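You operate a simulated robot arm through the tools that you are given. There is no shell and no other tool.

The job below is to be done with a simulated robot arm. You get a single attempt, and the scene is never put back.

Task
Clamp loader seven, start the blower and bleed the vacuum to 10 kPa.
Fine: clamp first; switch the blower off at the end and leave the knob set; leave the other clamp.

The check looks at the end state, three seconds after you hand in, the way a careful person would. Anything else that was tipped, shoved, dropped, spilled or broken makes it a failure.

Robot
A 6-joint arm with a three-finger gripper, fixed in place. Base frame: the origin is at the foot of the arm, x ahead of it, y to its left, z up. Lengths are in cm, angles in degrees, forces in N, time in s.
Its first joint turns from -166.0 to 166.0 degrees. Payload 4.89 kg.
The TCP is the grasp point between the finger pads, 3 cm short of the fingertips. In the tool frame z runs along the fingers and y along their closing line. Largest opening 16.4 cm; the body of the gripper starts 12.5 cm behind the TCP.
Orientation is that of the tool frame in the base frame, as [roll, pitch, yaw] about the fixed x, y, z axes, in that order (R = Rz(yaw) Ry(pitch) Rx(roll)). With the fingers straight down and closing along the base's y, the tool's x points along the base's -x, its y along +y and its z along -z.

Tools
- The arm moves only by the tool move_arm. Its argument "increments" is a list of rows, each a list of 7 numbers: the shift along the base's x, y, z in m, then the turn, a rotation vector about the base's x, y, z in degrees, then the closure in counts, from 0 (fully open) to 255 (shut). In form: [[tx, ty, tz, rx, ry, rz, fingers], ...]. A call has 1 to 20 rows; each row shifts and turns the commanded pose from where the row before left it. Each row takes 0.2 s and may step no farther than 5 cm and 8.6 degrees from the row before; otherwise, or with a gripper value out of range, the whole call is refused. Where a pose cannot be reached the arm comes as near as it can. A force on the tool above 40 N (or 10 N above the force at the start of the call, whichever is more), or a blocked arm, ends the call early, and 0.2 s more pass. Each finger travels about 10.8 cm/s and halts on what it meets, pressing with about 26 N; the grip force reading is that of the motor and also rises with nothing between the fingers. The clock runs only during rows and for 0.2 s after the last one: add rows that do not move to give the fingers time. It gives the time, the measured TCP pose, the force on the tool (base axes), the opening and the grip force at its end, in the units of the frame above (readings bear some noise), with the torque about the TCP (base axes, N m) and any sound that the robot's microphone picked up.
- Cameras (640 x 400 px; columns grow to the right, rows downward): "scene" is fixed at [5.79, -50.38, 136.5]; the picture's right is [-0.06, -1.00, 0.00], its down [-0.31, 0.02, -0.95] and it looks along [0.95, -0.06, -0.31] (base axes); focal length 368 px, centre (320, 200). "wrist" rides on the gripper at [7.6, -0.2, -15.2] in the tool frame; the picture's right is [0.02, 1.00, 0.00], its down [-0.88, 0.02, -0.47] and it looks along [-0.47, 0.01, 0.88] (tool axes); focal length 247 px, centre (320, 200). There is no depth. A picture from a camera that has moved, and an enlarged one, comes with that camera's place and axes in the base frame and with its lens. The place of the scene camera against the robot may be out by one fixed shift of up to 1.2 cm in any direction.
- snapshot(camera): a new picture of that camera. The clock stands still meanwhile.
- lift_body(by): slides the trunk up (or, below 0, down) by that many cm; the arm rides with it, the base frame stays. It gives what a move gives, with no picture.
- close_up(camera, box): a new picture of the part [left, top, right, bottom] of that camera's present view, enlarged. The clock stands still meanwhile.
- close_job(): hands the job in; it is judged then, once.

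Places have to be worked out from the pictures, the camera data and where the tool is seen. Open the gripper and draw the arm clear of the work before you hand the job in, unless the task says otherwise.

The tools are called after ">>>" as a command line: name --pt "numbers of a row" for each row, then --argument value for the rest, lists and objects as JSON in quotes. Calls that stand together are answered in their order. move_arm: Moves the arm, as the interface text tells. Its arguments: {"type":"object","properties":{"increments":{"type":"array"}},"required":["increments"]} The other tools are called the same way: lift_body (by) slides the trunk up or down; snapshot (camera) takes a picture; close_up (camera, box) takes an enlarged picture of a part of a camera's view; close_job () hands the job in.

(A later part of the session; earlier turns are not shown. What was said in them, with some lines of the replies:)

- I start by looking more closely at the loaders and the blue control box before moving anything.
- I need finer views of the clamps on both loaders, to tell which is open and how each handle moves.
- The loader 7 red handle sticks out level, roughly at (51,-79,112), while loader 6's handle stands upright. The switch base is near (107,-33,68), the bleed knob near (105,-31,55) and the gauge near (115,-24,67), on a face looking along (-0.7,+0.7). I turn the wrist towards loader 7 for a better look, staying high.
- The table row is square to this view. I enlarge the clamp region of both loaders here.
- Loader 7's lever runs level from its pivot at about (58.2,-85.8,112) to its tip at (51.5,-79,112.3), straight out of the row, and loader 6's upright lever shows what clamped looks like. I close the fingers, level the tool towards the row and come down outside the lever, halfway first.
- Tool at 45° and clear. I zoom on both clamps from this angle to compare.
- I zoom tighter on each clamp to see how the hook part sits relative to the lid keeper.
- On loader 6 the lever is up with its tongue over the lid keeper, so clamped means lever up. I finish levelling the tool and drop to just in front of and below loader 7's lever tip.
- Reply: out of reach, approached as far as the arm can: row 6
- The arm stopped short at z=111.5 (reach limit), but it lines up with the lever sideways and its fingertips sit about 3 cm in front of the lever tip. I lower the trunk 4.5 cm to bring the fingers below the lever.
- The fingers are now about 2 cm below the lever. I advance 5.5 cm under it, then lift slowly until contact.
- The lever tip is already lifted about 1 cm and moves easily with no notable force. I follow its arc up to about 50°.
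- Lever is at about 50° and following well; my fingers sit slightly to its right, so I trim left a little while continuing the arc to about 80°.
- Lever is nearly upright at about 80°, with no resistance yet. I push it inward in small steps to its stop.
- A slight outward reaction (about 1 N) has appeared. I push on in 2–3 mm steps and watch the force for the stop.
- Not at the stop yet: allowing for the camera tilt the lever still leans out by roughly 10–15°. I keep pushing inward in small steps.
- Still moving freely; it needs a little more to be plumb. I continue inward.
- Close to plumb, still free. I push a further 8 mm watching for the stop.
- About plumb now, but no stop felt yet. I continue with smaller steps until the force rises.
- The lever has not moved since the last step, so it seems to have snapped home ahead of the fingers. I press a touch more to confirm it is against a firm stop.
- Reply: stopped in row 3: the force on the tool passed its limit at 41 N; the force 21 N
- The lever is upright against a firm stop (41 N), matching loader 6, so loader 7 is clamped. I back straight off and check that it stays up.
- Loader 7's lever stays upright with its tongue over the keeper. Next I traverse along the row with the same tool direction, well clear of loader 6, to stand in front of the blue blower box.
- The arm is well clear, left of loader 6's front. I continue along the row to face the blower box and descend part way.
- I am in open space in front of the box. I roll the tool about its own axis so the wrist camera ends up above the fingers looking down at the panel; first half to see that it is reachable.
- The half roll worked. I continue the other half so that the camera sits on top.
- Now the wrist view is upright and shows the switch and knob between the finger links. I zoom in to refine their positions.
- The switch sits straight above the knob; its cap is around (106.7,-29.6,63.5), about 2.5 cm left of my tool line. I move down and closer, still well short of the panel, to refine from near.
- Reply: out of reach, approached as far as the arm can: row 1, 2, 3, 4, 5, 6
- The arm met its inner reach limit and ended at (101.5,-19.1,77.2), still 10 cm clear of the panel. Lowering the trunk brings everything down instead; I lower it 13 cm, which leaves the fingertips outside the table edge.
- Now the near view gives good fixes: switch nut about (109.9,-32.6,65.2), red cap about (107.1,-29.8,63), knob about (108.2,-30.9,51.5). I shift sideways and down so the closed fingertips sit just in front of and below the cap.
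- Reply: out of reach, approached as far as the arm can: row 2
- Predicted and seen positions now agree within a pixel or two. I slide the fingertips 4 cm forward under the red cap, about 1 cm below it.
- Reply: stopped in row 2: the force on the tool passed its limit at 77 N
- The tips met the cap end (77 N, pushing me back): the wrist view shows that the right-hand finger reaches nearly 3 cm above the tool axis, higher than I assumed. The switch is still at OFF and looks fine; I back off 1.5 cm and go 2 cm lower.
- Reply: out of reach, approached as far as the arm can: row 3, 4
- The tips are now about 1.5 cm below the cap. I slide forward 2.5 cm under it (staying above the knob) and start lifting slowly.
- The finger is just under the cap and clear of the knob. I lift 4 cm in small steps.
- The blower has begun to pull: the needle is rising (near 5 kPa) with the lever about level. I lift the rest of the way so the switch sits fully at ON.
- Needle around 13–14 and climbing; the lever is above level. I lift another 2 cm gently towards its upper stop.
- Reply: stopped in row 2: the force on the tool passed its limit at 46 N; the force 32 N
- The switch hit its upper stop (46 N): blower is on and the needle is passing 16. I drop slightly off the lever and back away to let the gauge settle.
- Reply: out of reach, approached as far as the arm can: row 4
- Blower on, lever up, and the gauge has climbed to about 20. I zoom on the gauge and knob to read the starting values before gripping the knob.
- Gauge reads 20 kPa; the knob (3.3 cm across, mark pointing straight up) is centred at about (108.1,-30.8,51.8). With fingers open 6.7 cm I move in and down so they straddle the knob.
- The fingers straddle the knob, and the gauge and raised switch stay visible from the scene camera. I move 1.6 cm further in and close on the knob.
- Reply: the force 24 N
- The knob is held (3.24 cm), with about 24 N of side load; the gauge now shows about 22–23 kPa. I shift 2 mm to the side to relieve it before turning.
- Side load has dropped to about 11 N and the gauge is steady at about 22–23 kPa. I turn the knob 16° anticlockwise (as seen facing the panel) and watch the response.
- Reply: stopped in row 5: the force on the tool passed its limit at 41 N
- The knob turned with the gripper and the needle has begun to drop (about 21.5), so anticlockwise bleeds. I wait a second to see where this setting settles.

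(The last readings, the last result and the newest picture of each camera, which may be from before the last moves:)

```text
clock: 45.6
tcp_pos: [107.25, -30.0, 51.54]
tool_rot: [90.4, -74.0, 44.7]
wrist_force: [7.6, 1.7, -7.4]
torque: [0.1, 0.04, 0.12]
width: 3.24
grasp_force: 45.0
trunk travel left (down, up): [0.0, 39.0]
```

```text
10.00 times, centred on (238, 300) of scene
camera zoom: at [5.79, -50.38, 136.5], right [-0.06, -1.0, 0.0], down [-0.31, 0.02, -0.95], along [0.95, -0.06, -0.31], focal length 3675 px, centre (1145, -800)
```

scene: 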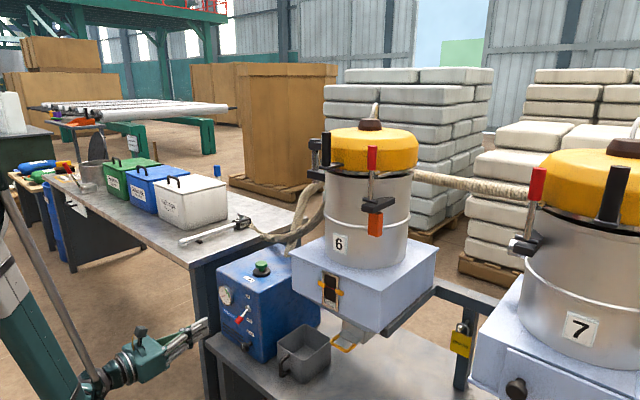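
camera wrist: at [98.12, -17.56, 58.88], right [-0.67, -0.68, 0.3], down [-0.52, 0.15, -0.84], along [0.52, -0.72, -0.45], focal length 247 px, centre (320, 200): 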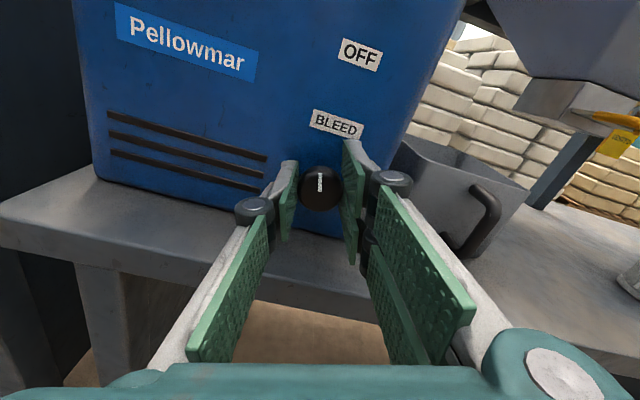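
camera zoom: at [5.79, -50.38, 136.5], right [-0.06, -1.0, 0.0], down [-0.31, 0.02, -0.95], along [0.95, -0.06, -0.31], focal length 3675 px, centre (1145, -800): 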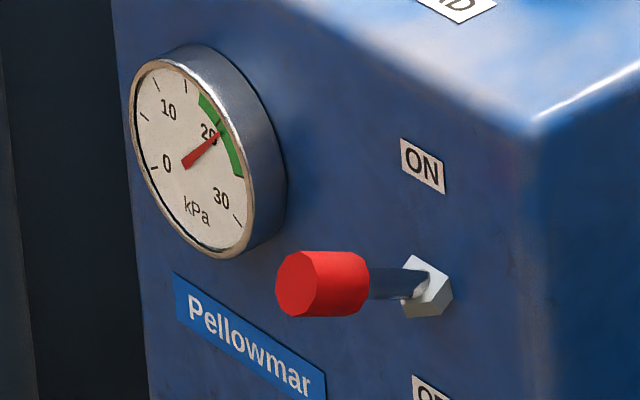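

Settled near 21 kPa, so roughly 0.1 kPa per degree. I turn a further 32° anticlockwise and check.

>>> move_arm --pt "0 0 0 -5.66 5.66 0 255" --pt "0 0 0 -5.66 5.66 0 255" --pt "0 0 0 -5.66 5.66 0 255" --pt "0 0 0 -5.66 5.66 0 255" --pt "0 0 0 0 0 0 255"

>>> close_up --camera "scene" --box '[215, 280, 260, 320]'

>>> snapshot --camera "wrist"

```text
clock: 46.8
tcp_pos: [107.35, -30.01, 51.4]
tool_rot: [90.2, -41.9, 45.0]
wrist_force: [4.6, 1.7, -16.9]
torque: [0.19, 0.15, -0.01]
width: 3.28
grasp_force: 45.4
trunk travel left (down, up): [0.0, 39.0]
stopped in row 5: the force on the tool passed its limit at 41 N (the readings are from after the stop); the commanded pose is now the measured one
```

```text
10.00 times, centred on (238, 300) of scene
camera zoom: at [5.79, -50.38, 136.5], right [-0.06, -1.0, 0.0], down [-0.31, 0.02, -0.95], along [0.95, -0.06, -0.31], focal length 3675 px, centre (1145, -800)
```

zoom: 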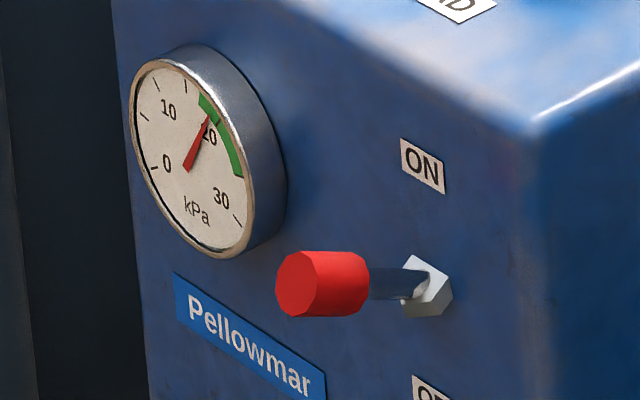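

```text
taken
camera wrist: at [100.7, -14.96, 56.48], right [-0.46, -0.46, 0.76], down [-0.81, -0.14, -0.57], along [0.37, -0.88, -0.31], focal length 247 px, centre (320, 200)
```

wrist: 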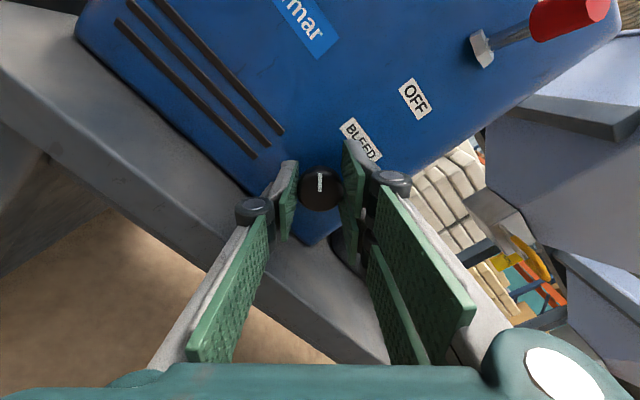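

Needle is down to about 18 and still falling. There is a small downward load on the tool, so I trim down 2 mm while turning another 32°.

>>> move_arm --pt "0 0 -0.001 -5.66 5.66 0 255" --pt "0 0 -0.001 -5.66 5.66 0 255" --pt "0 0 0 -5.66 5.66 0 255" --pt "0 0 0 -5.66 5.66 0 255" --pt "0 0 0 0 0 0 255"

>>> close_up --camera "scene" --box '[215, 280, 260, 320]'

>>> snapshot --camera "wrist"

```text
clock: 48.0
tcp_pos: [107.37, -29.9, 51.37]
tool_rot: [90.2, -9.9, 45.1]
wrist_force: [26.5, 4.5, -15.0]
torque: [0.04, -0.07, 0.83]
width: 3.26
grasp_force: 44.7
trunk travel left (down, up): [0.0, 39.0]
```

```text
10.00 times, centred on (238, 300) of scene
camera zoom: at [5.79, -50.38, 136.5], right [-0.06, -1.0, 0.0], down [-0.31, 0.02, -0.95], along [0.95, -0.06, -0.31], focal length 3675 px, centre (1145, -800)
```

zoom: 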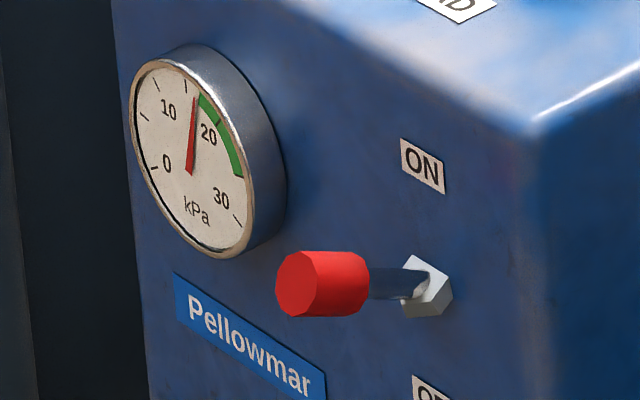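

```text
taken
camera wrist: at [101.98, -13.66, 52.46], right [-0.1, -0.11, 0.99], down [-0.95, -0.28, -0.13], along [0.29, -0.95, -0.07], focal length 247 px, centre (320, 200)
```

wrist: 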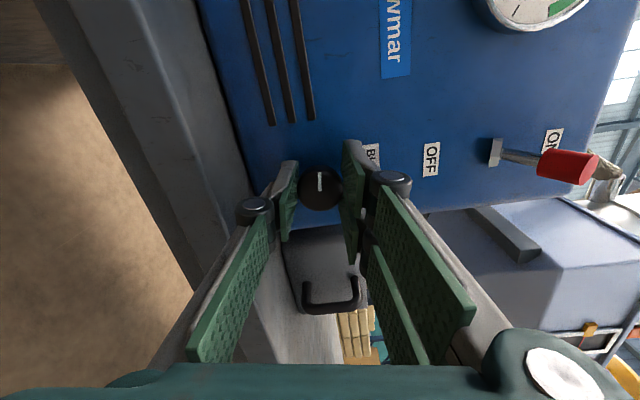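

About 80° turned in all; the needle is near 15.5 and falling. I ease the side load slightly and wait a second for it to settle.

>>> move_arm --pt "0.0012 0.0003 -0.0008 0 0 0 255" --pt "0 0 0 0 0 0 255" --pt "0 0 0 0 0 0 255" --pt "0 0 0 0 0 0 255" --pt "0 0 0 0 0 0 255"

>>> close_up --camera "scene" --box '[215, 280, 260, 320]'

```text
clock: 49.2
tcp_pos: [107.34, -29.75, 51.31]
tool_rot: [90.2, -10.0, 45.0]
wrist_force: [-21.2, 19.6, -15.1]
torque: [0.3, 0.23, -0.19]
width: 3.25
grasp_force: 44.6
trunk travel left (down, up): [0.0, 39.0]
```

```text
10.00 times, centred on (238, 300) of scene
camera zoom: at [5.79, -50.38, 136.5], right [-0.06, -1.0, 0.0], down [-0.31, 0.02, -0.95], along [0.95, -0.06, -0.31], focal length 3675 px, centre (1145, -800)
```

zoom: 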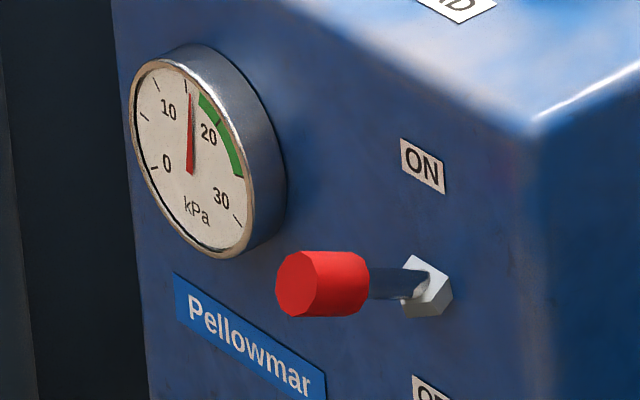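

Settled near 15.3 kPa at 80° turned. I back off axially by under a millimetre to unload, and turn another 32°.

>>> move_arm --pt "-0.0004 0.0004 -0.0004 -5.66 5.66 0 255" --pt "0 0 0 -5.66 5.66 0 255" --pt "0 0 0 -5.66 5.66 0 255" --pt "0 0 0 -5.66 5.66 0 255" --pt "0 0 0 0 0 0 255"

>>> close_up --camera "scene" --box '[215, 280, 260, 320]'

>>> snapshot --camera "wrist"

```text
clock: 50.3
tcp_pos: [107.35, -29.88, 51.16]
tool_rot: [90.3, 22.0, 45.0]
wrist_force: [-1.5, 1.0, -17.7]
torque: [0.31, 0.29, 0.06]
width: 3.25
grasp_force: 45.3
trunk travel left (down, up): [0.0, 39.0]
stopped in row 5: the force on the tool passed its limit at 43 N (the readings are from after the stop); the commanded pose is now the measured one
```

```text
10.00 times, centred on (238, 300) of scene
camera zoom: at [5.79, -50.38, 136.5], right [-0.06, -1.0, 0.0], down [-0.31, 0.02, -0.95], along [0.95, -0.06, -0.31], focal length 3675 px, centre (1145, -800)
```

zoom: 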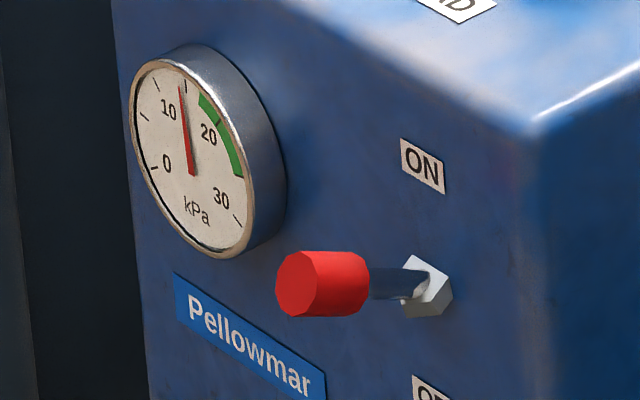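

```text
taken
camera wrist: at [101.63, -14.04, 48.16], right [0.28, 0.28, 0.92], down [-0.91, -0.24, 0.35], along [0.31, -0.93, 0.18], focal length 247 px, centre (320, 200)
```

wrist: 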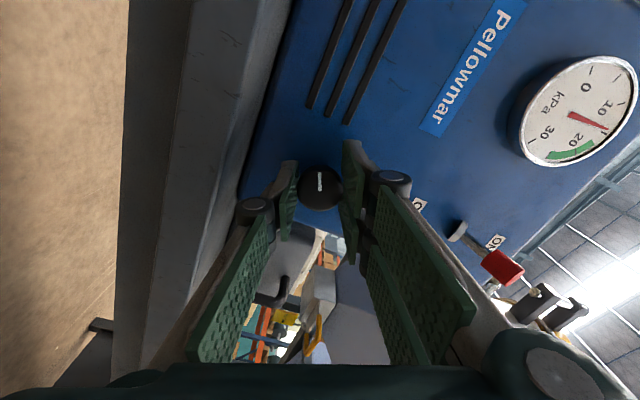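

112° turned; the needle passes 14, still falling, and the wrist camera now sees the gauge too. I wait and read it close up.

>>> move_arm --pt "0 0 -0.0005 0 0 0 255" --pt "0 0 0 0 0 0 255" --pt "0 0 0 0 0 0 255" --pt "0 0 0 0 0 0 255" --pt "0 0 0 0 0 0 255"

>>> close_up --camera "wrist" --box '[500, 40, 640, 180]'

>>> close_up --camera "scene" --box '[220, 280, 250, 310]'

```text
clock: 51.5
tcp_pos: [107.28, -29.93, 51.03]
tool_rot: [90.2, 22.0, 45.0]
wrist_force: [-5.0, 2.0, -17.2]
torque: [0.23, 0.17, -0.01]
width: 3.25
grasp_force: 44.8
trunk travel left (down, up): [0.0, 39.0]
```

```text
2.86 times, centred on (570, 110) of wrist
camera zoom: at [101.63, -14.05, 48.14], right [0.28, 0.28, 0.92], down [-0.91, -0.24, 0.35], along [0.31, -0.93, 0.18], focal length 706 px, centre (-394, 457)
```

zoom: 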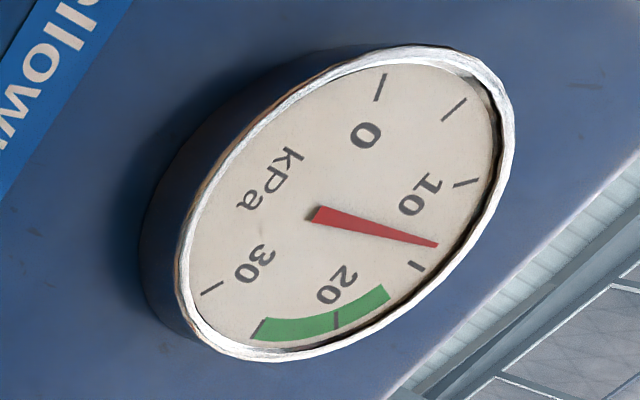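

```text
13.33 times, centred on (235, 295) of scene
camera zoom: at [5.79, -50.38, 136.5], right [-0.06, -1.0, 0.0], down [-0.31, 0.02, -0.95], along [0.95, -0.06, -0.31], focal length 4900 px, centre (1453, -1067)
```

zoom: 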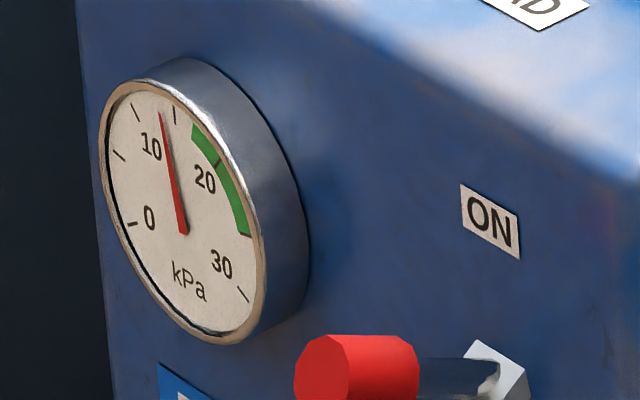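

That settles at about 13.6 kPa. The three settled points (21 at 16°, 15.3 at 80°, 13.6 at 112°) fit 22.7/(1+0.006·angle), so 10 kPa should come near 210° total. I turn another 40°.

>>> move_arm --pt "0 0 -0.0004 -5.66 5.66 0 255" --pt "0 0 0 -5.66 5.66 0 255" --pt "0 0 0 -5.66 5.66 0 255" --pt "0 0 0 -5.66 5.66 0 255" --pt "0 0 0 -5.66 5.66 0 255" --pt "0 0 0 0 0 0 255"

>>> close_up --camera "scene" --box '[220, 280, 250, 310]'

>>> snapshot --camera "wrist"

```text
clock: 52.7
tcp_pos: [107.22, -29.96, 50.94]
tool_rot: [90.3, 59.1, 45.1]
wrist_force: [-0.8, -1.9, -17.2]
torque: [0.32, 0.29, 0.07]
width: 3.23
grasp_force: 44.6
trunk travel left (down, up): [0.0, 39.0]
stopped in row 5: the force on the tool passed its limit at 41 N (the readings are from after the stop); the commanded pose is now the measured one
```

```text
13.33 times, centred on (235, 295) of scene
camera zoom: at [5.79, -50.38, 136.5], right [-0.06, -1.0, 0.0], down [-0.31, 0.02, -0.95], along [0.95, -0.06, -0.31], focal length 4900 px, centre (1453, -1067)
```

zoom: 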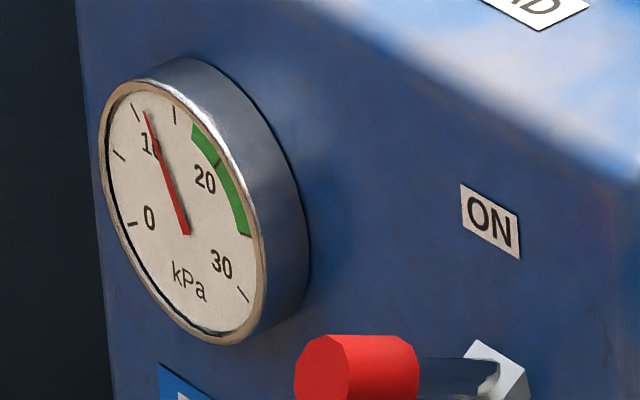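

```text
taken
camera wrist: at [99.28, -16.41, 44.37], right [0.62, 0.61, 0.49], down [-0.64, 0.03, 0.77], along [0.46, -0.79, 0.41], focal length 247 px, centre (320, 200)
```

wrist: 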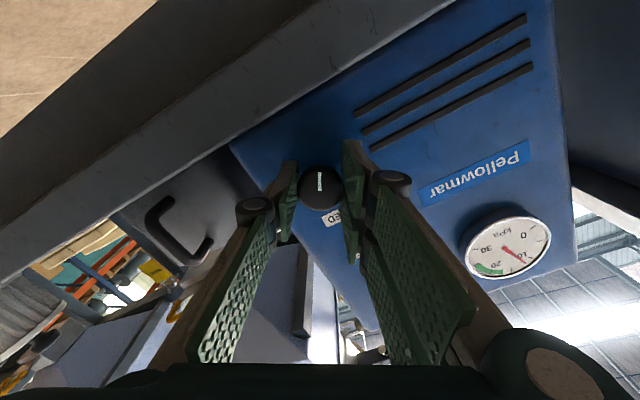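

149° turned and the needle is near 11.4, perhaps still falling. I wait for it to settle before the fine adjustment.

>>> move_arm --pt "0 0 -0.0004 0 0 0 255" --pt "0 0 0 0 0 0 255" --pt "0 0 0 0 0 0 255" --pt "0 0 0 0 0 0 255" --pt "0 0 0 0 0 0 255" --pt "0 0 0 0 0 0 255" --pt "0 0 0 0 0 0 255"

>>> close_up --camera "scene" --box '[220, 280, 250, 310]'

>>> close_up --camera "wrist" --box '[450, 190, 560, 290]'

```text
clock: 54.3
tcp_pos: [107.32, -30.19, 50.93]
tool_rot: [90.3, 59.3, 44.9]
wrist_force: [12.4, -10.8, -11.5]
torque: [0.19, 0.14, 0.02]
width: 3.23
grasp_force: 45.1
trunk travel left (down, up): [0.0, 39.0]
```

```text
13.33 times, centred on (235, 295) of scene
camera zoom: at [5.79, -50.38, 136.5], right [-0.06, -1.0, 0.0], down [-0.31, 0.02, -0.95], along [0.95, -0.06, -0.31], focal length 4900 px, centre (1453, -1067)
```

zoom: 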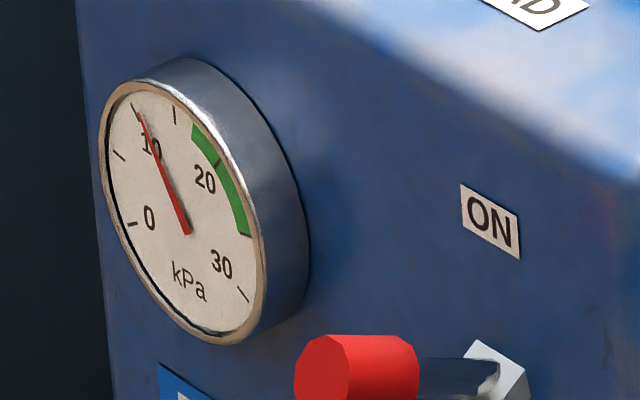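

```text
4.00 times, centred on (505, 240) of wrist
camera zoom: at [99.27, -16.42, 44.37], right [0.62, 0.61, 0.49], down [-0.64, 0.03, 0.77], along [0.46, -0.79, 0.41], focal length 988 px, centre (-420, 40)
```

zoom: 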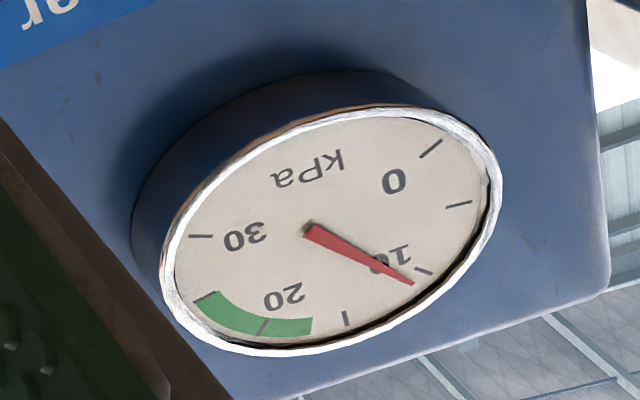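

Fitting the dial ticks (40° per 5 kPa) in both cameras gives about 11.0 kPa now, and the settled points fall on a line of about 0.073 kPa per degree. I turn 14° more and let it settle.

>>> move_arm --pt "0.0003 -0.0003 -0.0003 -4.95 4.95 0 255" --pt "0 0 0 -4.95 4.95 0 255" --pt "0 0 0 0 0 0 255" --pt "0 0 0 0 0 0 255" --pt "0 0 0 0 0 0 255" --pt "0 0 0 0 0 0 255" --pt "0 0 0 0 0 0 255" --pt "0 0 0 0 0 0 255"

>>> close_up --camera "scene" --box '[220, 280, 250, 310]'

>>> snapshot --camera "wrist"

```text
clock: 56.1
tcp_pos: [107.17, -30.07, 50.92]
tool_rot: [90.1, 73.2, 44.9]
wrist_force: [-35.9, 2.5, -18.4]
torque: [0.25, 0.14, -0.64]
width: 3.24
grasp_force: 45.1
trunk travel left (down, up): [0.0, 39.0]
```

```text
13.33 times, centred on (235, 295) of scene
camera zoom: at [5.79, -50.38, 136.5], right [-0.06, -1.0, 0.0], down [-0.31, 0.02, -0.95], along [0.95, -0.06, -0.31], focal length 4900 px, centre (1453, -1067)
```

zoom: 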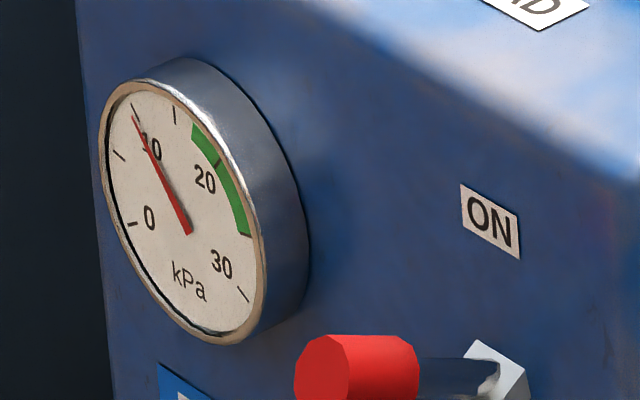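

```text
taken
camera wrist: at [98.03, -17.67, 43.62], right [0.69, 0.68, 0.27], down [-0.5, 0.17, 0.85], along [0.53, -0.72, 0.46], focal length 247 px, centre (320, 200)
```

wrist: 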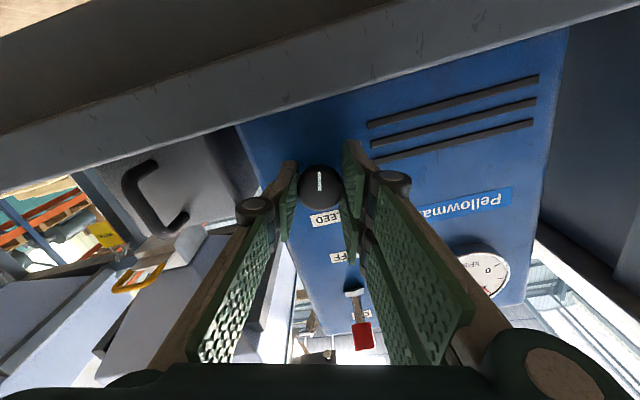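

By the tick fit this reads about 10.0 kPa. I take a tighter view to confirm and check it is settled.

>>> close_up --camera "scene" --box '[224, 284, 242, 308]'

>>> move_arm --pt "0.0003 0.0002 -0.0003 0 0 0 255" --pt "0 0 0 0 0 0 255" --pt "0 0 0 0 0 0 255"

>>> close_up --camera "scene" --box '[224, 284, 242, 308]'

>>> close_up --camera "wrist" --box '[440, 230, 530, 310]'

```text
16.00 times, centred on (233, 296) of scene
camera zoom: at [5.79, -50.38, 136.5], right [-0.06, -1.0, 0.0], down [-0.31, 0.02, -0.95], along [0.95, -0.06, -0.31], focal length 5880 px, centre (1712, -1336)
```

zoom: 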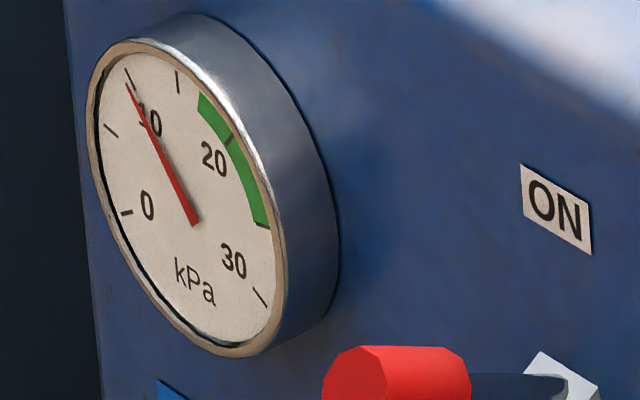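

```text
clock: 56.9
tcp_pos: [107.27, -30.14, 50.94]
tool_rot: [90.1, 73.3, 44.8]
wrist_force: [-45.0, -1.8, -16.4]
torque: [0.21, 0.08, -0.84]
width: 3.25
grasp_force: 45.3
trunk travel left (down, up): [0.0, 39.0]
```

```text
16.00 times, centred on (233, 296) of scene
camera zoom: at [5.79, -50.38, 136.5], right [-0.06, -1.0, 0.0], down [-0.31, 0.02, -0.95], along [0.95, -0.06, -0.31], focal length 5880 px, centre (1712, -1336)
```

zoom: 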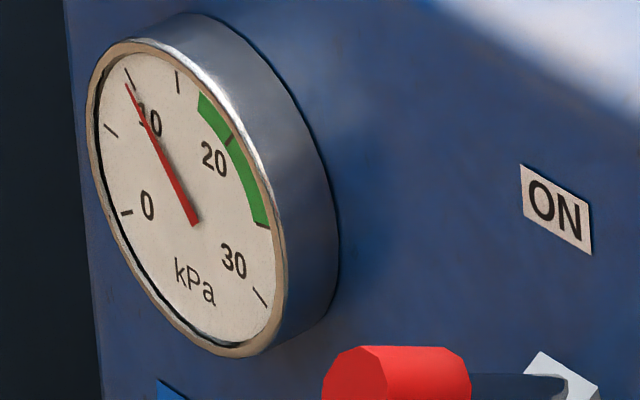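

```text
5.00 times, centred on (485, 270) of wrist
camera zoom: at [98.06, -17.69, 43.63], right [0.69, 0.68, 0.27], down [-0.5, 0.17, 0.85], along [0.53, -0.72, 0.46], focal length 1235 px, centre (-505, -150)
```

zoom: 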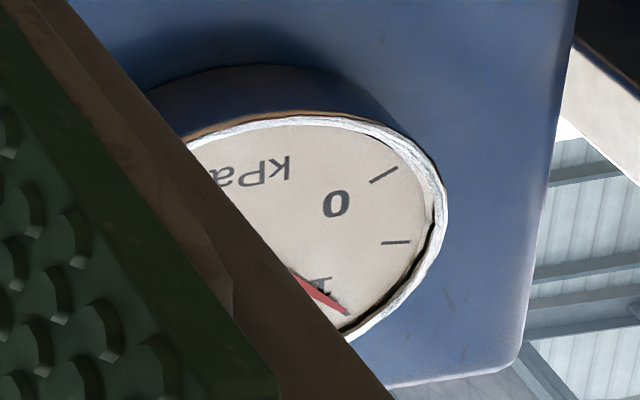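

Both looks agree the needle sits on the 10 tick to within a few tenths and is steady. I relieve the side load by 1 mm and re-read before letting go.

>>> move_arm --pt "-0.0009 0 -0.0004 0 0 0 255" --pt "0 0 0 0 0 0 255"

>>> close_up --camera "scene" --box '[224, 284, 242, 308]'

```text
clock: 57.5
tcp_pos: [107.2, -30.11, 50.99]
tool_rot: [90.1, 73.3, 44.8]
wrist_force: [-21.8, -15.4, -7.9]
torque: [0.13, 0.01, -0.47]
width: 3.23
grasp_force: 44.6
trunk travel left (down, up): [0.0, 39.0]
```

```text
16.00 times, centred on (233, 296) of scene
camera zoom: at [5.79, -50.38, 136.5], right [-0.06, -1.0, 0.0], down [-0.31, 0.02, -0.95], along [0.95, -0.06, -0.31], focal length 5880 px, centre (1712, -1336)
```

zoom: 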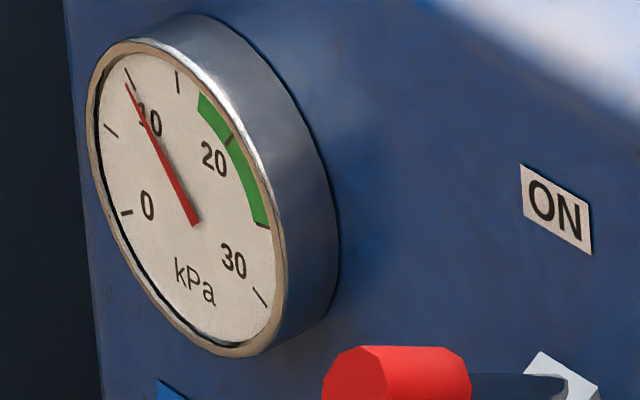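

Reading unchanged at about 9.8–10.0. I relieve the remaining load and open the fingers to let go of the knob, then check whether the needle moved.

>>> move_arm --pt "-0.0005 -0.0004 -0.0002 0 0 0 255" --pt "0 0 0 0 0 0 215" --pt "0 0 0 0 0 0 190" --pt "0 0 0 0 0 0 150" --pt "0 0 0 0 0 0 150"

>>> close_up --camera "scene" --box '[224, 284, 242, 308]'

>>> snapshot --camera "wrist"

```text
clock: 58.7
tcp_pos: [107.22, -29.97, 50.85]
tool_rot: [90.1, 73.3, 44.8]
wrist_force: [-0.5, -0.1, 0.5]
torque: [-0.02, -0.02, -0.02]
width: 6.76
grasp_force: 0.0
trunk travel left (down, up): [0.0, 39.0]
```

```text
16.00 times, centred on (233, 296) of scene
camera zoom: at [5.79, -50.38, 136.5], right [-0.06, -1.0, 0.0], down [-0.31, 0.02, -0.95], along [0.95, -0.06, -0.31], focal length 5880 px, centre (1712, -1336)
```

zoom: 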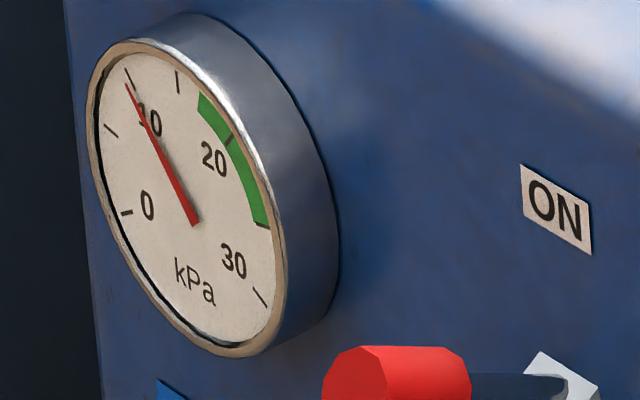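

```text
taken
camera wrist: at [97.99, -17.62, 43.61], right [0.68, 0.68, 0.27], down [-0.5, 0.17, 0.85], along [0.53, -0.71, 0.46], focal length 247 px, centre (320, 200)
```

wrist: 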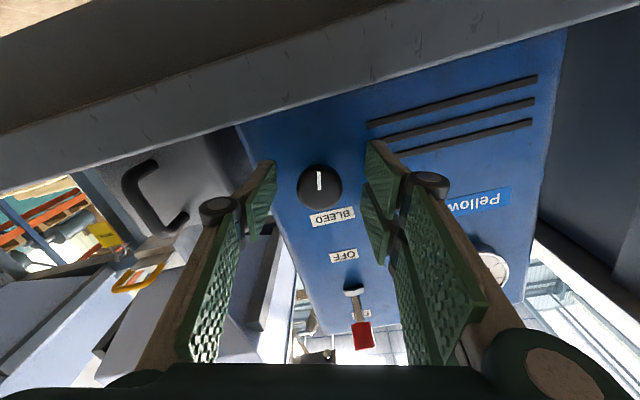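

Released with no load, and the needle stayed put. I retrace the approach path (up between the open fingers, then back), rolling the tool the last few degrees, to get a square-on look at the gauge.

>>> move_arm --pt "-0.0065 0.0065 0.0 0 0 0 150" --pt "-0.0065 0.0065 0.005 0 0 0 150" --pt "0 0 0.019 0 0 0 150" --pt "0 0 0.019 0 0 0 150" --pt "-0.0124 0.0185 0.0197 -3.9 3.9 0 150" --pt "-0.0124 0.0185 0.0197 -3.9 3.9 0 150" --pt "-0.01 0.0185 0.0197 -3.9 3.9 0 150" --pt "0.02 0.02 0.02 0 0 0 150" --pt "0.02 0.02 0.02 0 0 0 150" --pt "0 0 0 0 0 0 150"

>>> snapshot --camera "wrist"

>>> close_up --camera "scene" --box '[150, 240, 310, 370]'

```text
clock: 60.9
tcp_pos: [106.42, -19.32, 65.2]
tool_rot: [74.1, 89.8, 28.9]
wrist_force: [0.5, -0.1, -0.2]
torque: [-0.03, 0.0, -0.01]
width: 6.76
grasp_force: 0.1
trunk travel left (down, up): [0.0, 39.0]
```

```text
taken
camera wrist: at [95.64, -8.37, 57.51], right [0.71, 0.7, -0.02], down [-0.32, 0.35, 0.88], along [0.63, -0.62, 0.47], focal length 247 px, centre (320, 200)
```

wrist: 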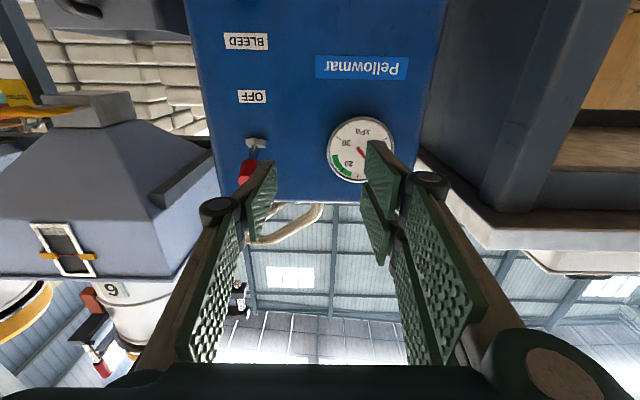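

```text
3.08 times, centred on (230, 305) of scene
camera zoom: at [5.79, -50.38, 136.5], right [-0.06, -1.0, 0.0], down [-0.31, 0.02, -0.95], along [0.95, -0.06, -0.31], focal length 1131 px, centre (597, -123)
```

zoom: 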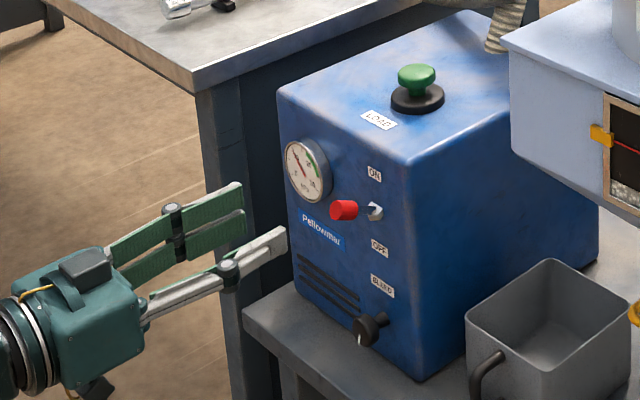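

The gauge is partly hidden by a finger. I shift 2 cm left and 6 cm up so the camera faces it.

>>> move_arm --pt "0.005 0.009 0.02 0 0 0 150" --pt "0.005 0.009 0.02 0 0 0 150" --pt "0.004 0.009 0.02 0 0 0 150" --pt "0 0 0 0 0 0 150"

>>> snapshot --camera "wrist"

```text
clock: 61.9
tcp_pos: [107.72, -16.55, 70.97]
tool_rot: [75.0, 89.8, 29.7]
wrist_force: [0.4, -0.6, -0.4]
torque: [-0.05, -0.02, -0.06]
width: 6.74
grasp_force: 0.0
trunk travel left (down, up): [0.0, 39.0]
```

```text
taken
camera wrist: at [97.05, -5.65, 63.43], right [0.71, 0.7, -0.02], down [-0.32, 0.35, 0.88], along [0.63, -0.62, 0.47], focal length 247 px, centre (320, 200)
```

wrist: 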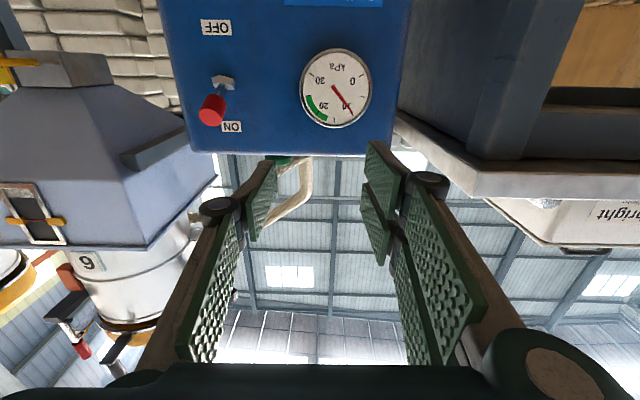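

The gauge is now fully visible and nearly square-on; I enlarge it for a careful reading.

>>> close_up --camera "wrist" --box '[295, 40, 380, 135]'

>>> close_up --camera "scene" --box '[224, 284, 242, 308]'

```text
4.21 times, centred on (338, 88) of wrist
camera zoom: at [97.05, -5.65, 63.43], right [0.71, 0.7, -0.02], down [-0.32, 0.35, 0.88], along [0.63, -0.62, 0.47], focal length 1040 px, centre (246, 674)
```

zoom: 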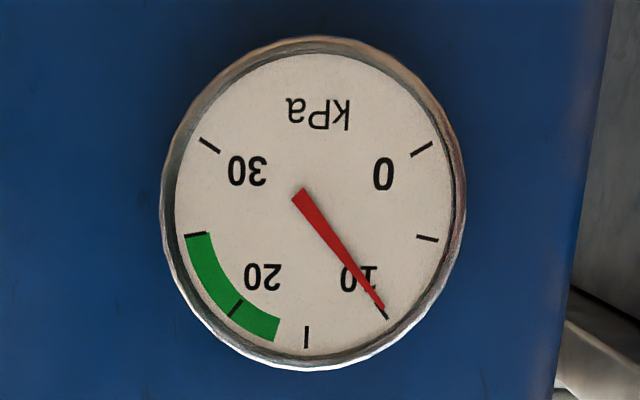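

```text
16.00 times, centred on (233, 296) of scene
camera zoom: at [5.79, -50.38, 136.5], right [-0.06, -1.0, 0.0], down [-0.31, 0.02, -0.95], along [0.95, -0.06, -0.31], focal length 5880 px, centre (1712, -1336)
```

zoom: 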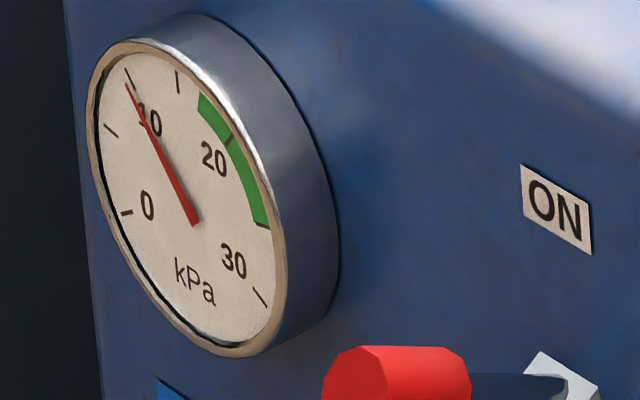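

Square-on, the needle lies on the 10 tick (fit: 10.0 kPa) and is steady. Now to switch off: I close the fingers and move back in front of the switch, above the raised lever.

>>> move_arm --pt "-0.0245 -0.0245 0.0085 0 0 0 200" --pt "-0.0245 -0.0245 0.0085 0 0 0 255" --pt "-0.0245 -0.0245 0.0085 0 0 0 255" --pt "0 0 0 0 0 0 255" --pt "0 0 0 0 0 0 255"

>>> snapshot --camera "wrist"

>>> close_up --camera "scene" --box '[170, 250, 310, 370]'

```text
clock: 63.1
tcp_pos: [100.31, -23.87, 73.63]
tool_rot: [74.7, 89.8, 29.5]
wrist_force: [0.5, -0.4, -1.2]
torque: [-0.03, 0.0, -0.04]
width: 0.01
grasp_force: 26.0
trunk travel left (down, up): [0.0, 39.0]
```

```text
taken
camera wrist: at [89.69, -13.06, 65.98], right [0.71, 0.7, -0.02], down [-0.32, 0.35, 0.88], along [0.63, -0.62, 0.47], focal length 247 px, centre (320, 200)
```

wrist: 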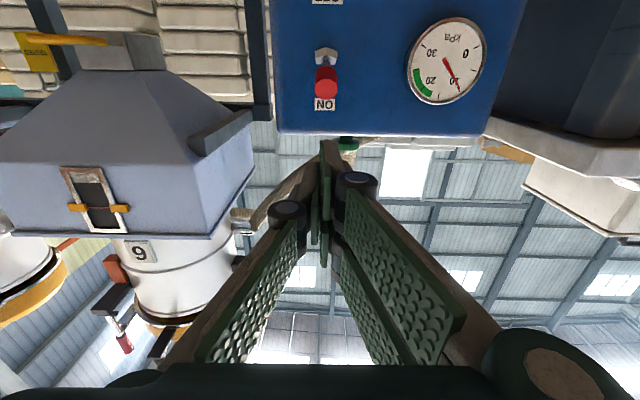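

```text
3.33 times, centred on (240, 310) of scene
camera zoom: at [5.79, -50.38, 136.5], right [-0.06, -1.0, 0.0], down [-0.31, 0.02, -0.95], along [0.95, -0.06, -0.31], focal length 1225 px, centre (587, -167)
```

zoom: 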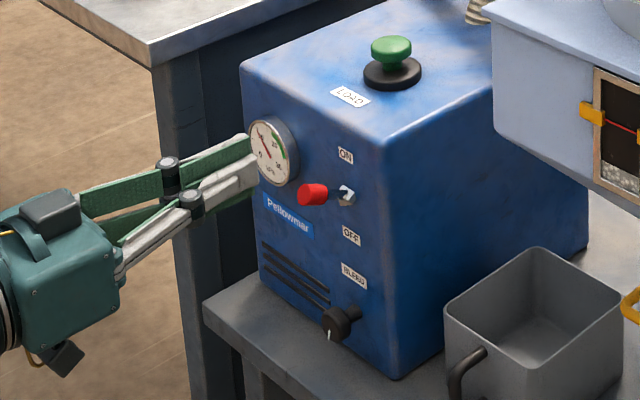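

The lever cap is at about (107.2,-29.7,67) and my lowest finger edge is about 2 cm above it. I slide 6 cm forward over it, then check before pressing down.

>>> move_arm --pt "0.0212 -0.0212 0 0 0 0 255" --pt "0.0212 -0.0212 0 0 0 0 255" --pt "0 0 0 0 0 0 255"

>>> snapshot --camera "wrist"

>>> close_up --camera "scene" --box '[170, 250, 310, 370]'

```text
clock: 63.9
tcp_pos: [104.61, -28.09, 73.69]
tool_rot: [73.4, 89.9, 28.2]
wrist_force: [0.7, 1.4, 0.4]
torque: [0.01, 0.04, 0.02]
width: 0.02
grasp_force: 25.7
trunk travel left (down, up): [0.0, 39.0]
```

```text
taken
camera wrist: at [93.91, -17.22, 66.01], right [0.71, 0.7, -0.02], down [-0.32, 0.35, 0.88], along [0.63, -0.62, 0.47], focal length 247 px, centre (320, 200)
```

wrist: 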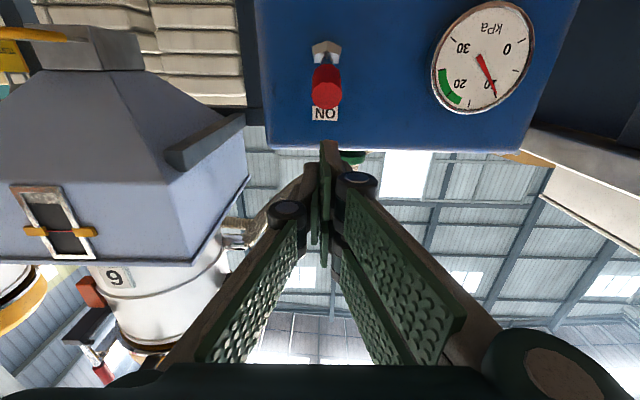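

```text
3.33 times, centred on (240, 310) of scene
camera zoom: at [5.79, -50.38, 136.5], right [-0.06, -1.0, 0.0], down [-0.31, 0.02, -0.95], along [0.95, -0.06, -0.31], focal length 1225 px, centre (587, -167)
```

zoom: 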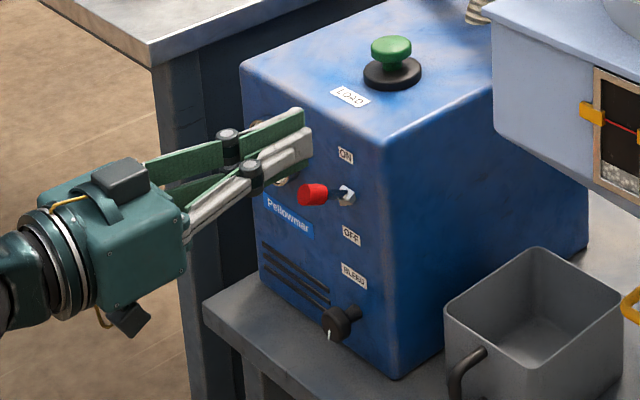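

The fingers are above the cap and in line. I press down 4.5 cm in small steps.

>>> move_arm --pt "0 0 -0.0075 0 0 0 255" --pt "0 0 -0.0075 0 0 0 255" --pt "0 0 -0.0075 0 0 0 255" --pt "0 0 -0.0075 0 0 0 255" --pt "0 0 -0.0075 0 0 0 255" --pt "0 0 -0.0075 0 0 0 255" --pt "0 0 0 0 0 0 255"

>>> snapshot --camera "wrist"

>>> close_up --camera "scene" --box '[170, 250, 310, 370]'

```text
clock: 65.5
tcp_pos: [104.63, -28.12, 69.14]
tool_rot: [73.9, 89.9, 28.7]
wrist_force: [-0.6, -0.9, 0.4]
torque: [0.03, 0.0, 0.01]
width: 0.0
grasp_force: 26.1
trunk travel left (down, up): [0.0, 39.0]
```

```text
taken
camera wrist: at [93.98, -17.27, 61.56], right [0.71, 0.7, -0.02], down [-0.32, 0.35, 0.88], along [0.63, -0.62, 0.47], focal length 247 px, centre (320, 200)
```

wrist: 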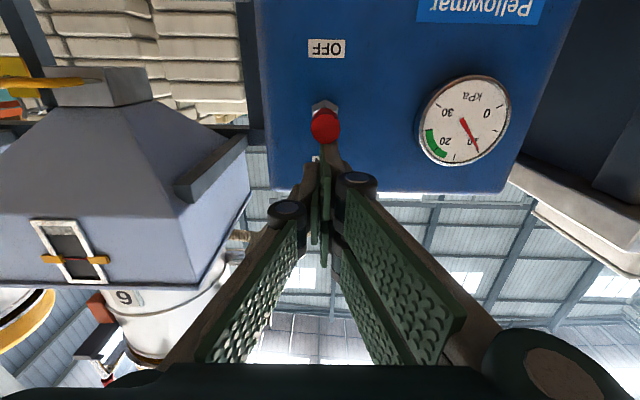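

```text
3.33 times, centred on (240, 310) of scene
camera zoom: at [5.79, -50.38, 136.5], right [-0.06, -1.0, 0.0], down [-0.31, 0.02, -0.95], along [0.95, -0.06, -0.31], focal length 1225 px, centre (587, -167)
```

zoom: 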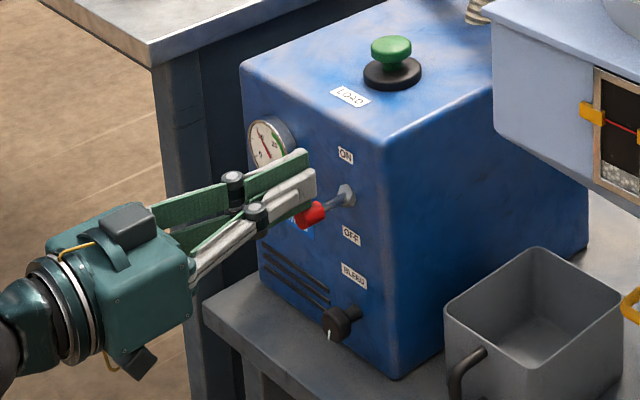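

The lever is about level and moving freely. I keep pressing down to the lower stop.

>>> move_arm --pt "0 0 -0.006 0 0 0 255" --pt "0 0 -0.006 0 0 0 255" --pt "0 0 -0.006 0 0 0 255" --pt "0 0 -0.004 0 0 0 255" --pt "0 0 0 0 0 0 255"

>>> snapshot --camera "wrist"

>>> close_up --camera "scene" --box '[170, 250, 310, 370]'

```text
clock: 66.7
tcp_pos: [104.69, -28.03, 66.99]
tool_rot: [74.2, 89.8, 28.8]
wrist_force: [0.2, -0.2, 0.0]
torque: [0.02, 0.02, 0.02]
width: 0.0
grasp_force: 25.8
trunk travel left (down, up): [0.0, 39.0]
```

```text
taken
camera wrist: at [93.98, -17.22, 59.33], right [0.71, 0.7, -0.02], down [-0.32, 0.35, 0.88], along [0.63, -0.62, 0.47], focal length 247 px, centre (320, 200)
```

wrist: 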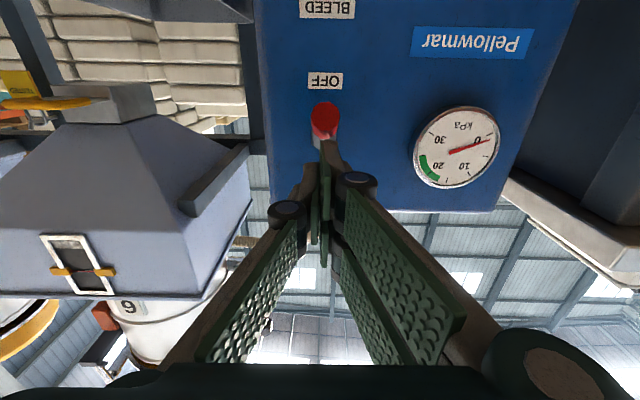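

```text
3.33 times, centred on (240, 310) of scene
camera zoom: at [5.79, -50.38, 136.5], right [-0.06, -1.0, 0.0], down [-0.31, 0.02, -0.95], along [0.95, -0.06, -0.31], focal length 1225 px, centre (587, -167)
```

zoom: 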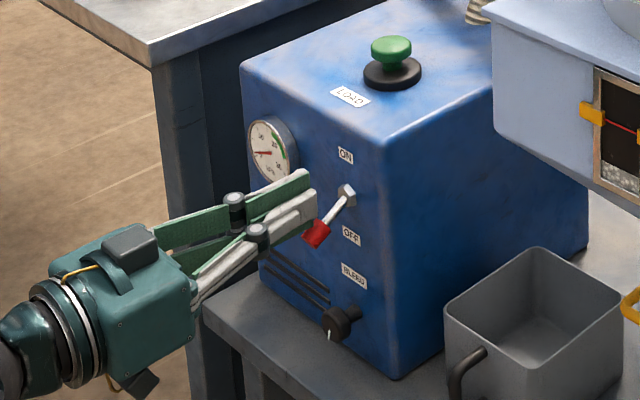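

The switch snapped down to OFF (same angle as at the start) and the gauge is falling to zero. I lift slightly off it, back away, and open the gripper.

>>> move_arm --pt "0 0 0.01 0 0 0 255" --pt "-0.015 0.015 0.01 0 0 0 255" --pt "-0.02 0.02 0.015 0 0 0 255" --pt "-0.02 0.02 0.02 0 0 0 255" --pt "-0.02 0.02 0.03 0 0 0 200" --pt "-0.02 0.02 0.03 0 0 0 100" --pt "-0.02 0.02 0.03 0 0 0 0" --pt "0 0 0 0 0 0 0" --pt "0 0 0 0 0 0 0"

>>> snapshot --camera "wrist"

>>> snapshot --camera "scene"

>>> close_up --camera "scene" --box '[190, 260, 310, 370]'

```text
clock: 68.7
tcp_pos: [93.22, -16.47, 81.62]
tool_rot: [75.3, 89.8, 30.0]
wrist_force: [0.7, 0.4, 0.0]
torque: [-0.02, 0.01, 0.03]
width: 16.4
grasp_force: 0.0
trunk travel left (down, up): [0.0, 39.0]
```

```text
taken
camera wrist: at [82.51, -5.61, 73.88], right [0.71, 0.7, -0.02], down [-0.32, 0.35, 0.88], along [0.63, -0.62, 0.47], focal length 247 px, centre (320, 200)
```

wrist: 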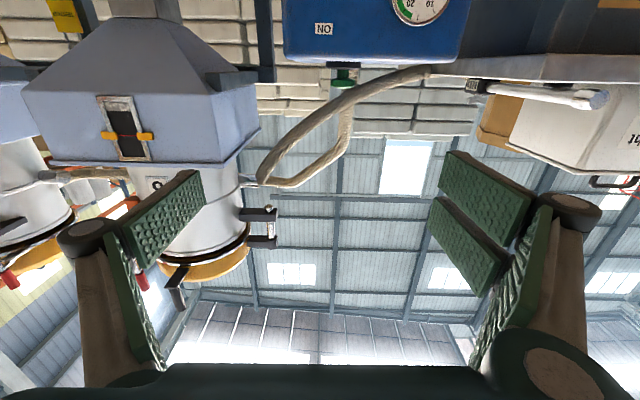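

```text
taken
```

scene: 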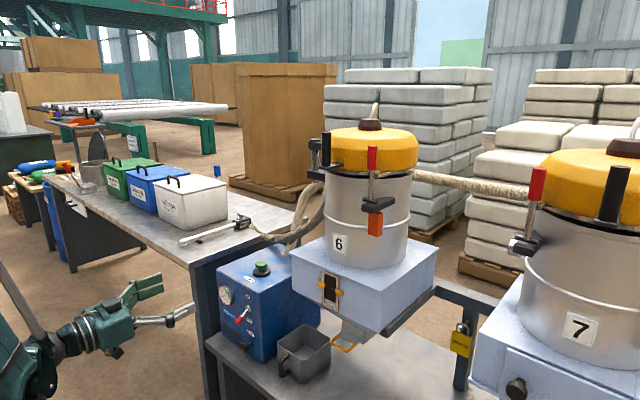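

```text
3.64 times, centred on (250, 315) of scene
camera zoom: at [5.79, -50.38, 136.5], right [-0.06, -1.0, 0.0], down [-0.31, 0.02, -0.95], along [0.95, -0.06, -0.31], focal length 1336 px, centre (574, -218)
```

zoom: 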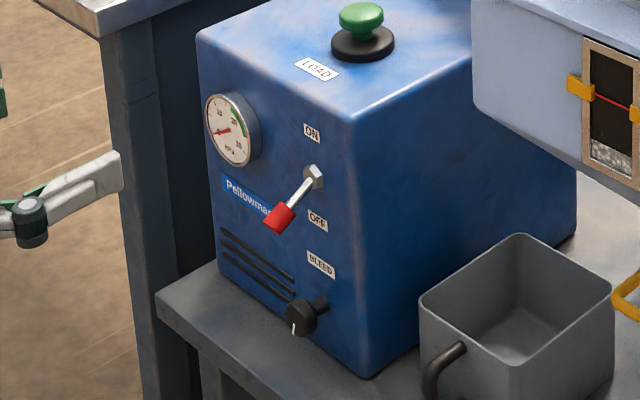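

Gauge at zero, switch at OFF, knob mark left turned down-left, loader 7's lever still up and everything else untouched. I draw the arm further up and back, and take a last look at the clamp.

>>> move_arm --pt "-0.01 0.01 0.035 0 0 0 0" --pt "-0.015 0.015 0.035 0 0 0 0" --pt "-0.015 0.015 0.035 0 0 0 0" --pt "-0.015 0.015 0.03 0 0 0 0" --pt "0 0 0 0 0 0 0"

>>> snapshot --camera "scene"

>>> close_up --camera "scene" --box '[480, 150, 640, 270]'

>>> close_up --camera "scene" --box '[190, 260, 310, 370]'

```text
clock: 69.9
tcp_pos: [87.85, -11.04, 95.05]
tool_rot: [76.9, 89.8, 31.3]
wrist_force: [0.3, 0.2, -0.1]
torque: [0.01, -0.03, -0.07]
width: 16.38
grasp_force: 0.0
trunk travel left (down, up): [0.0, 39.0]
```

```text
taken
```

scene: 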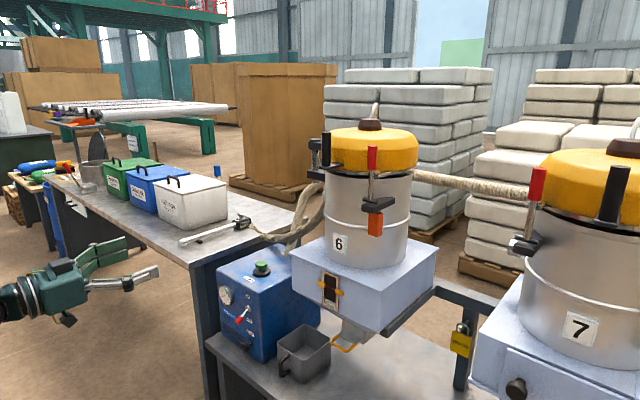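

```text
3.33 times, centred on (560, 210) of scene
camera zoom: at [5.79, -50.38, 136.5], right [-0.06, -1.0, 0.0], down [-0.31, 0.02, -0.95], along [0.95, -0.06, -0.31], focal length 1225 px, centre (-480, 167)
```

zoom: 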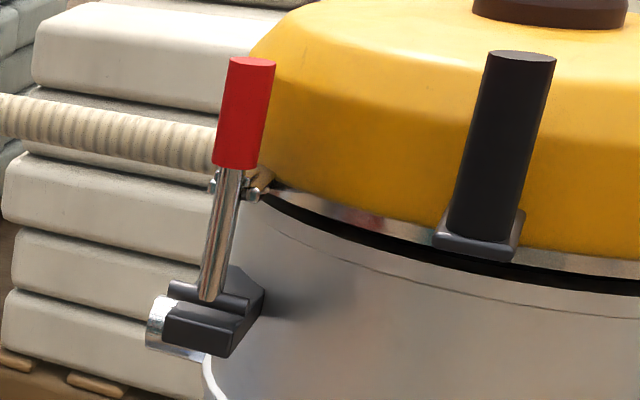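

```text
3.64 times, centred on (250, 315) of scene
camera zoom: at [5.79, -50.38, 136.5], right [-0.06, -1.0, 0.0], down [-0.31, 0.02, -0.95], along [0.95, -0.06, -0.31], focal length 1336 px, centre (574, -218)
```

zoom: 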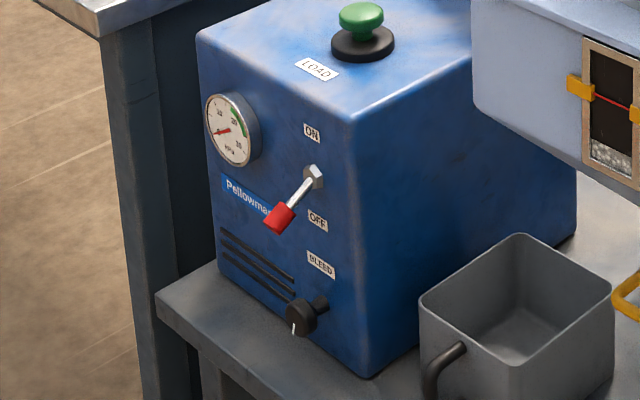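

Everything is as asked: loader 7's clamp is closed and loader 6's clamp is untouched. The blower is off, the bleed knob is left at the 10 kPa setting, and the gripper is open with the arm clear. I hand the job in.

>>> close_job

```text
The job is handed in.
```

I clamped loader seven, ran the blower, bled the vacuum to 10 kPa, then switched the blower off and handed the job in.

- **Clamp:** I did this first. Loader seven's lever is upright against a firm stop, with its tongue over the lid keeper. I left loader six's clamp alone.
- **Vacuum:** With the blower on, the gauge read about 22 kPa. I turned the bleed knob about 163° anticlockwise and read 10.0 kPa, steady, from a square-on view after letting go of the knob.
- **Blower:** The switch is back at OFF and the gauge has dropped to zero. The knob is left where I set it.
- **Contact:** On the first approach to the switch, my fingers ran into the end of its red cap with a peak force of 77 N. The switch stayed at OFF, looked undamaged, and worked normally both ways afterwards.

The gripper is open and the arm is drawn clear of the work. Nothing else in the camera views had moved.
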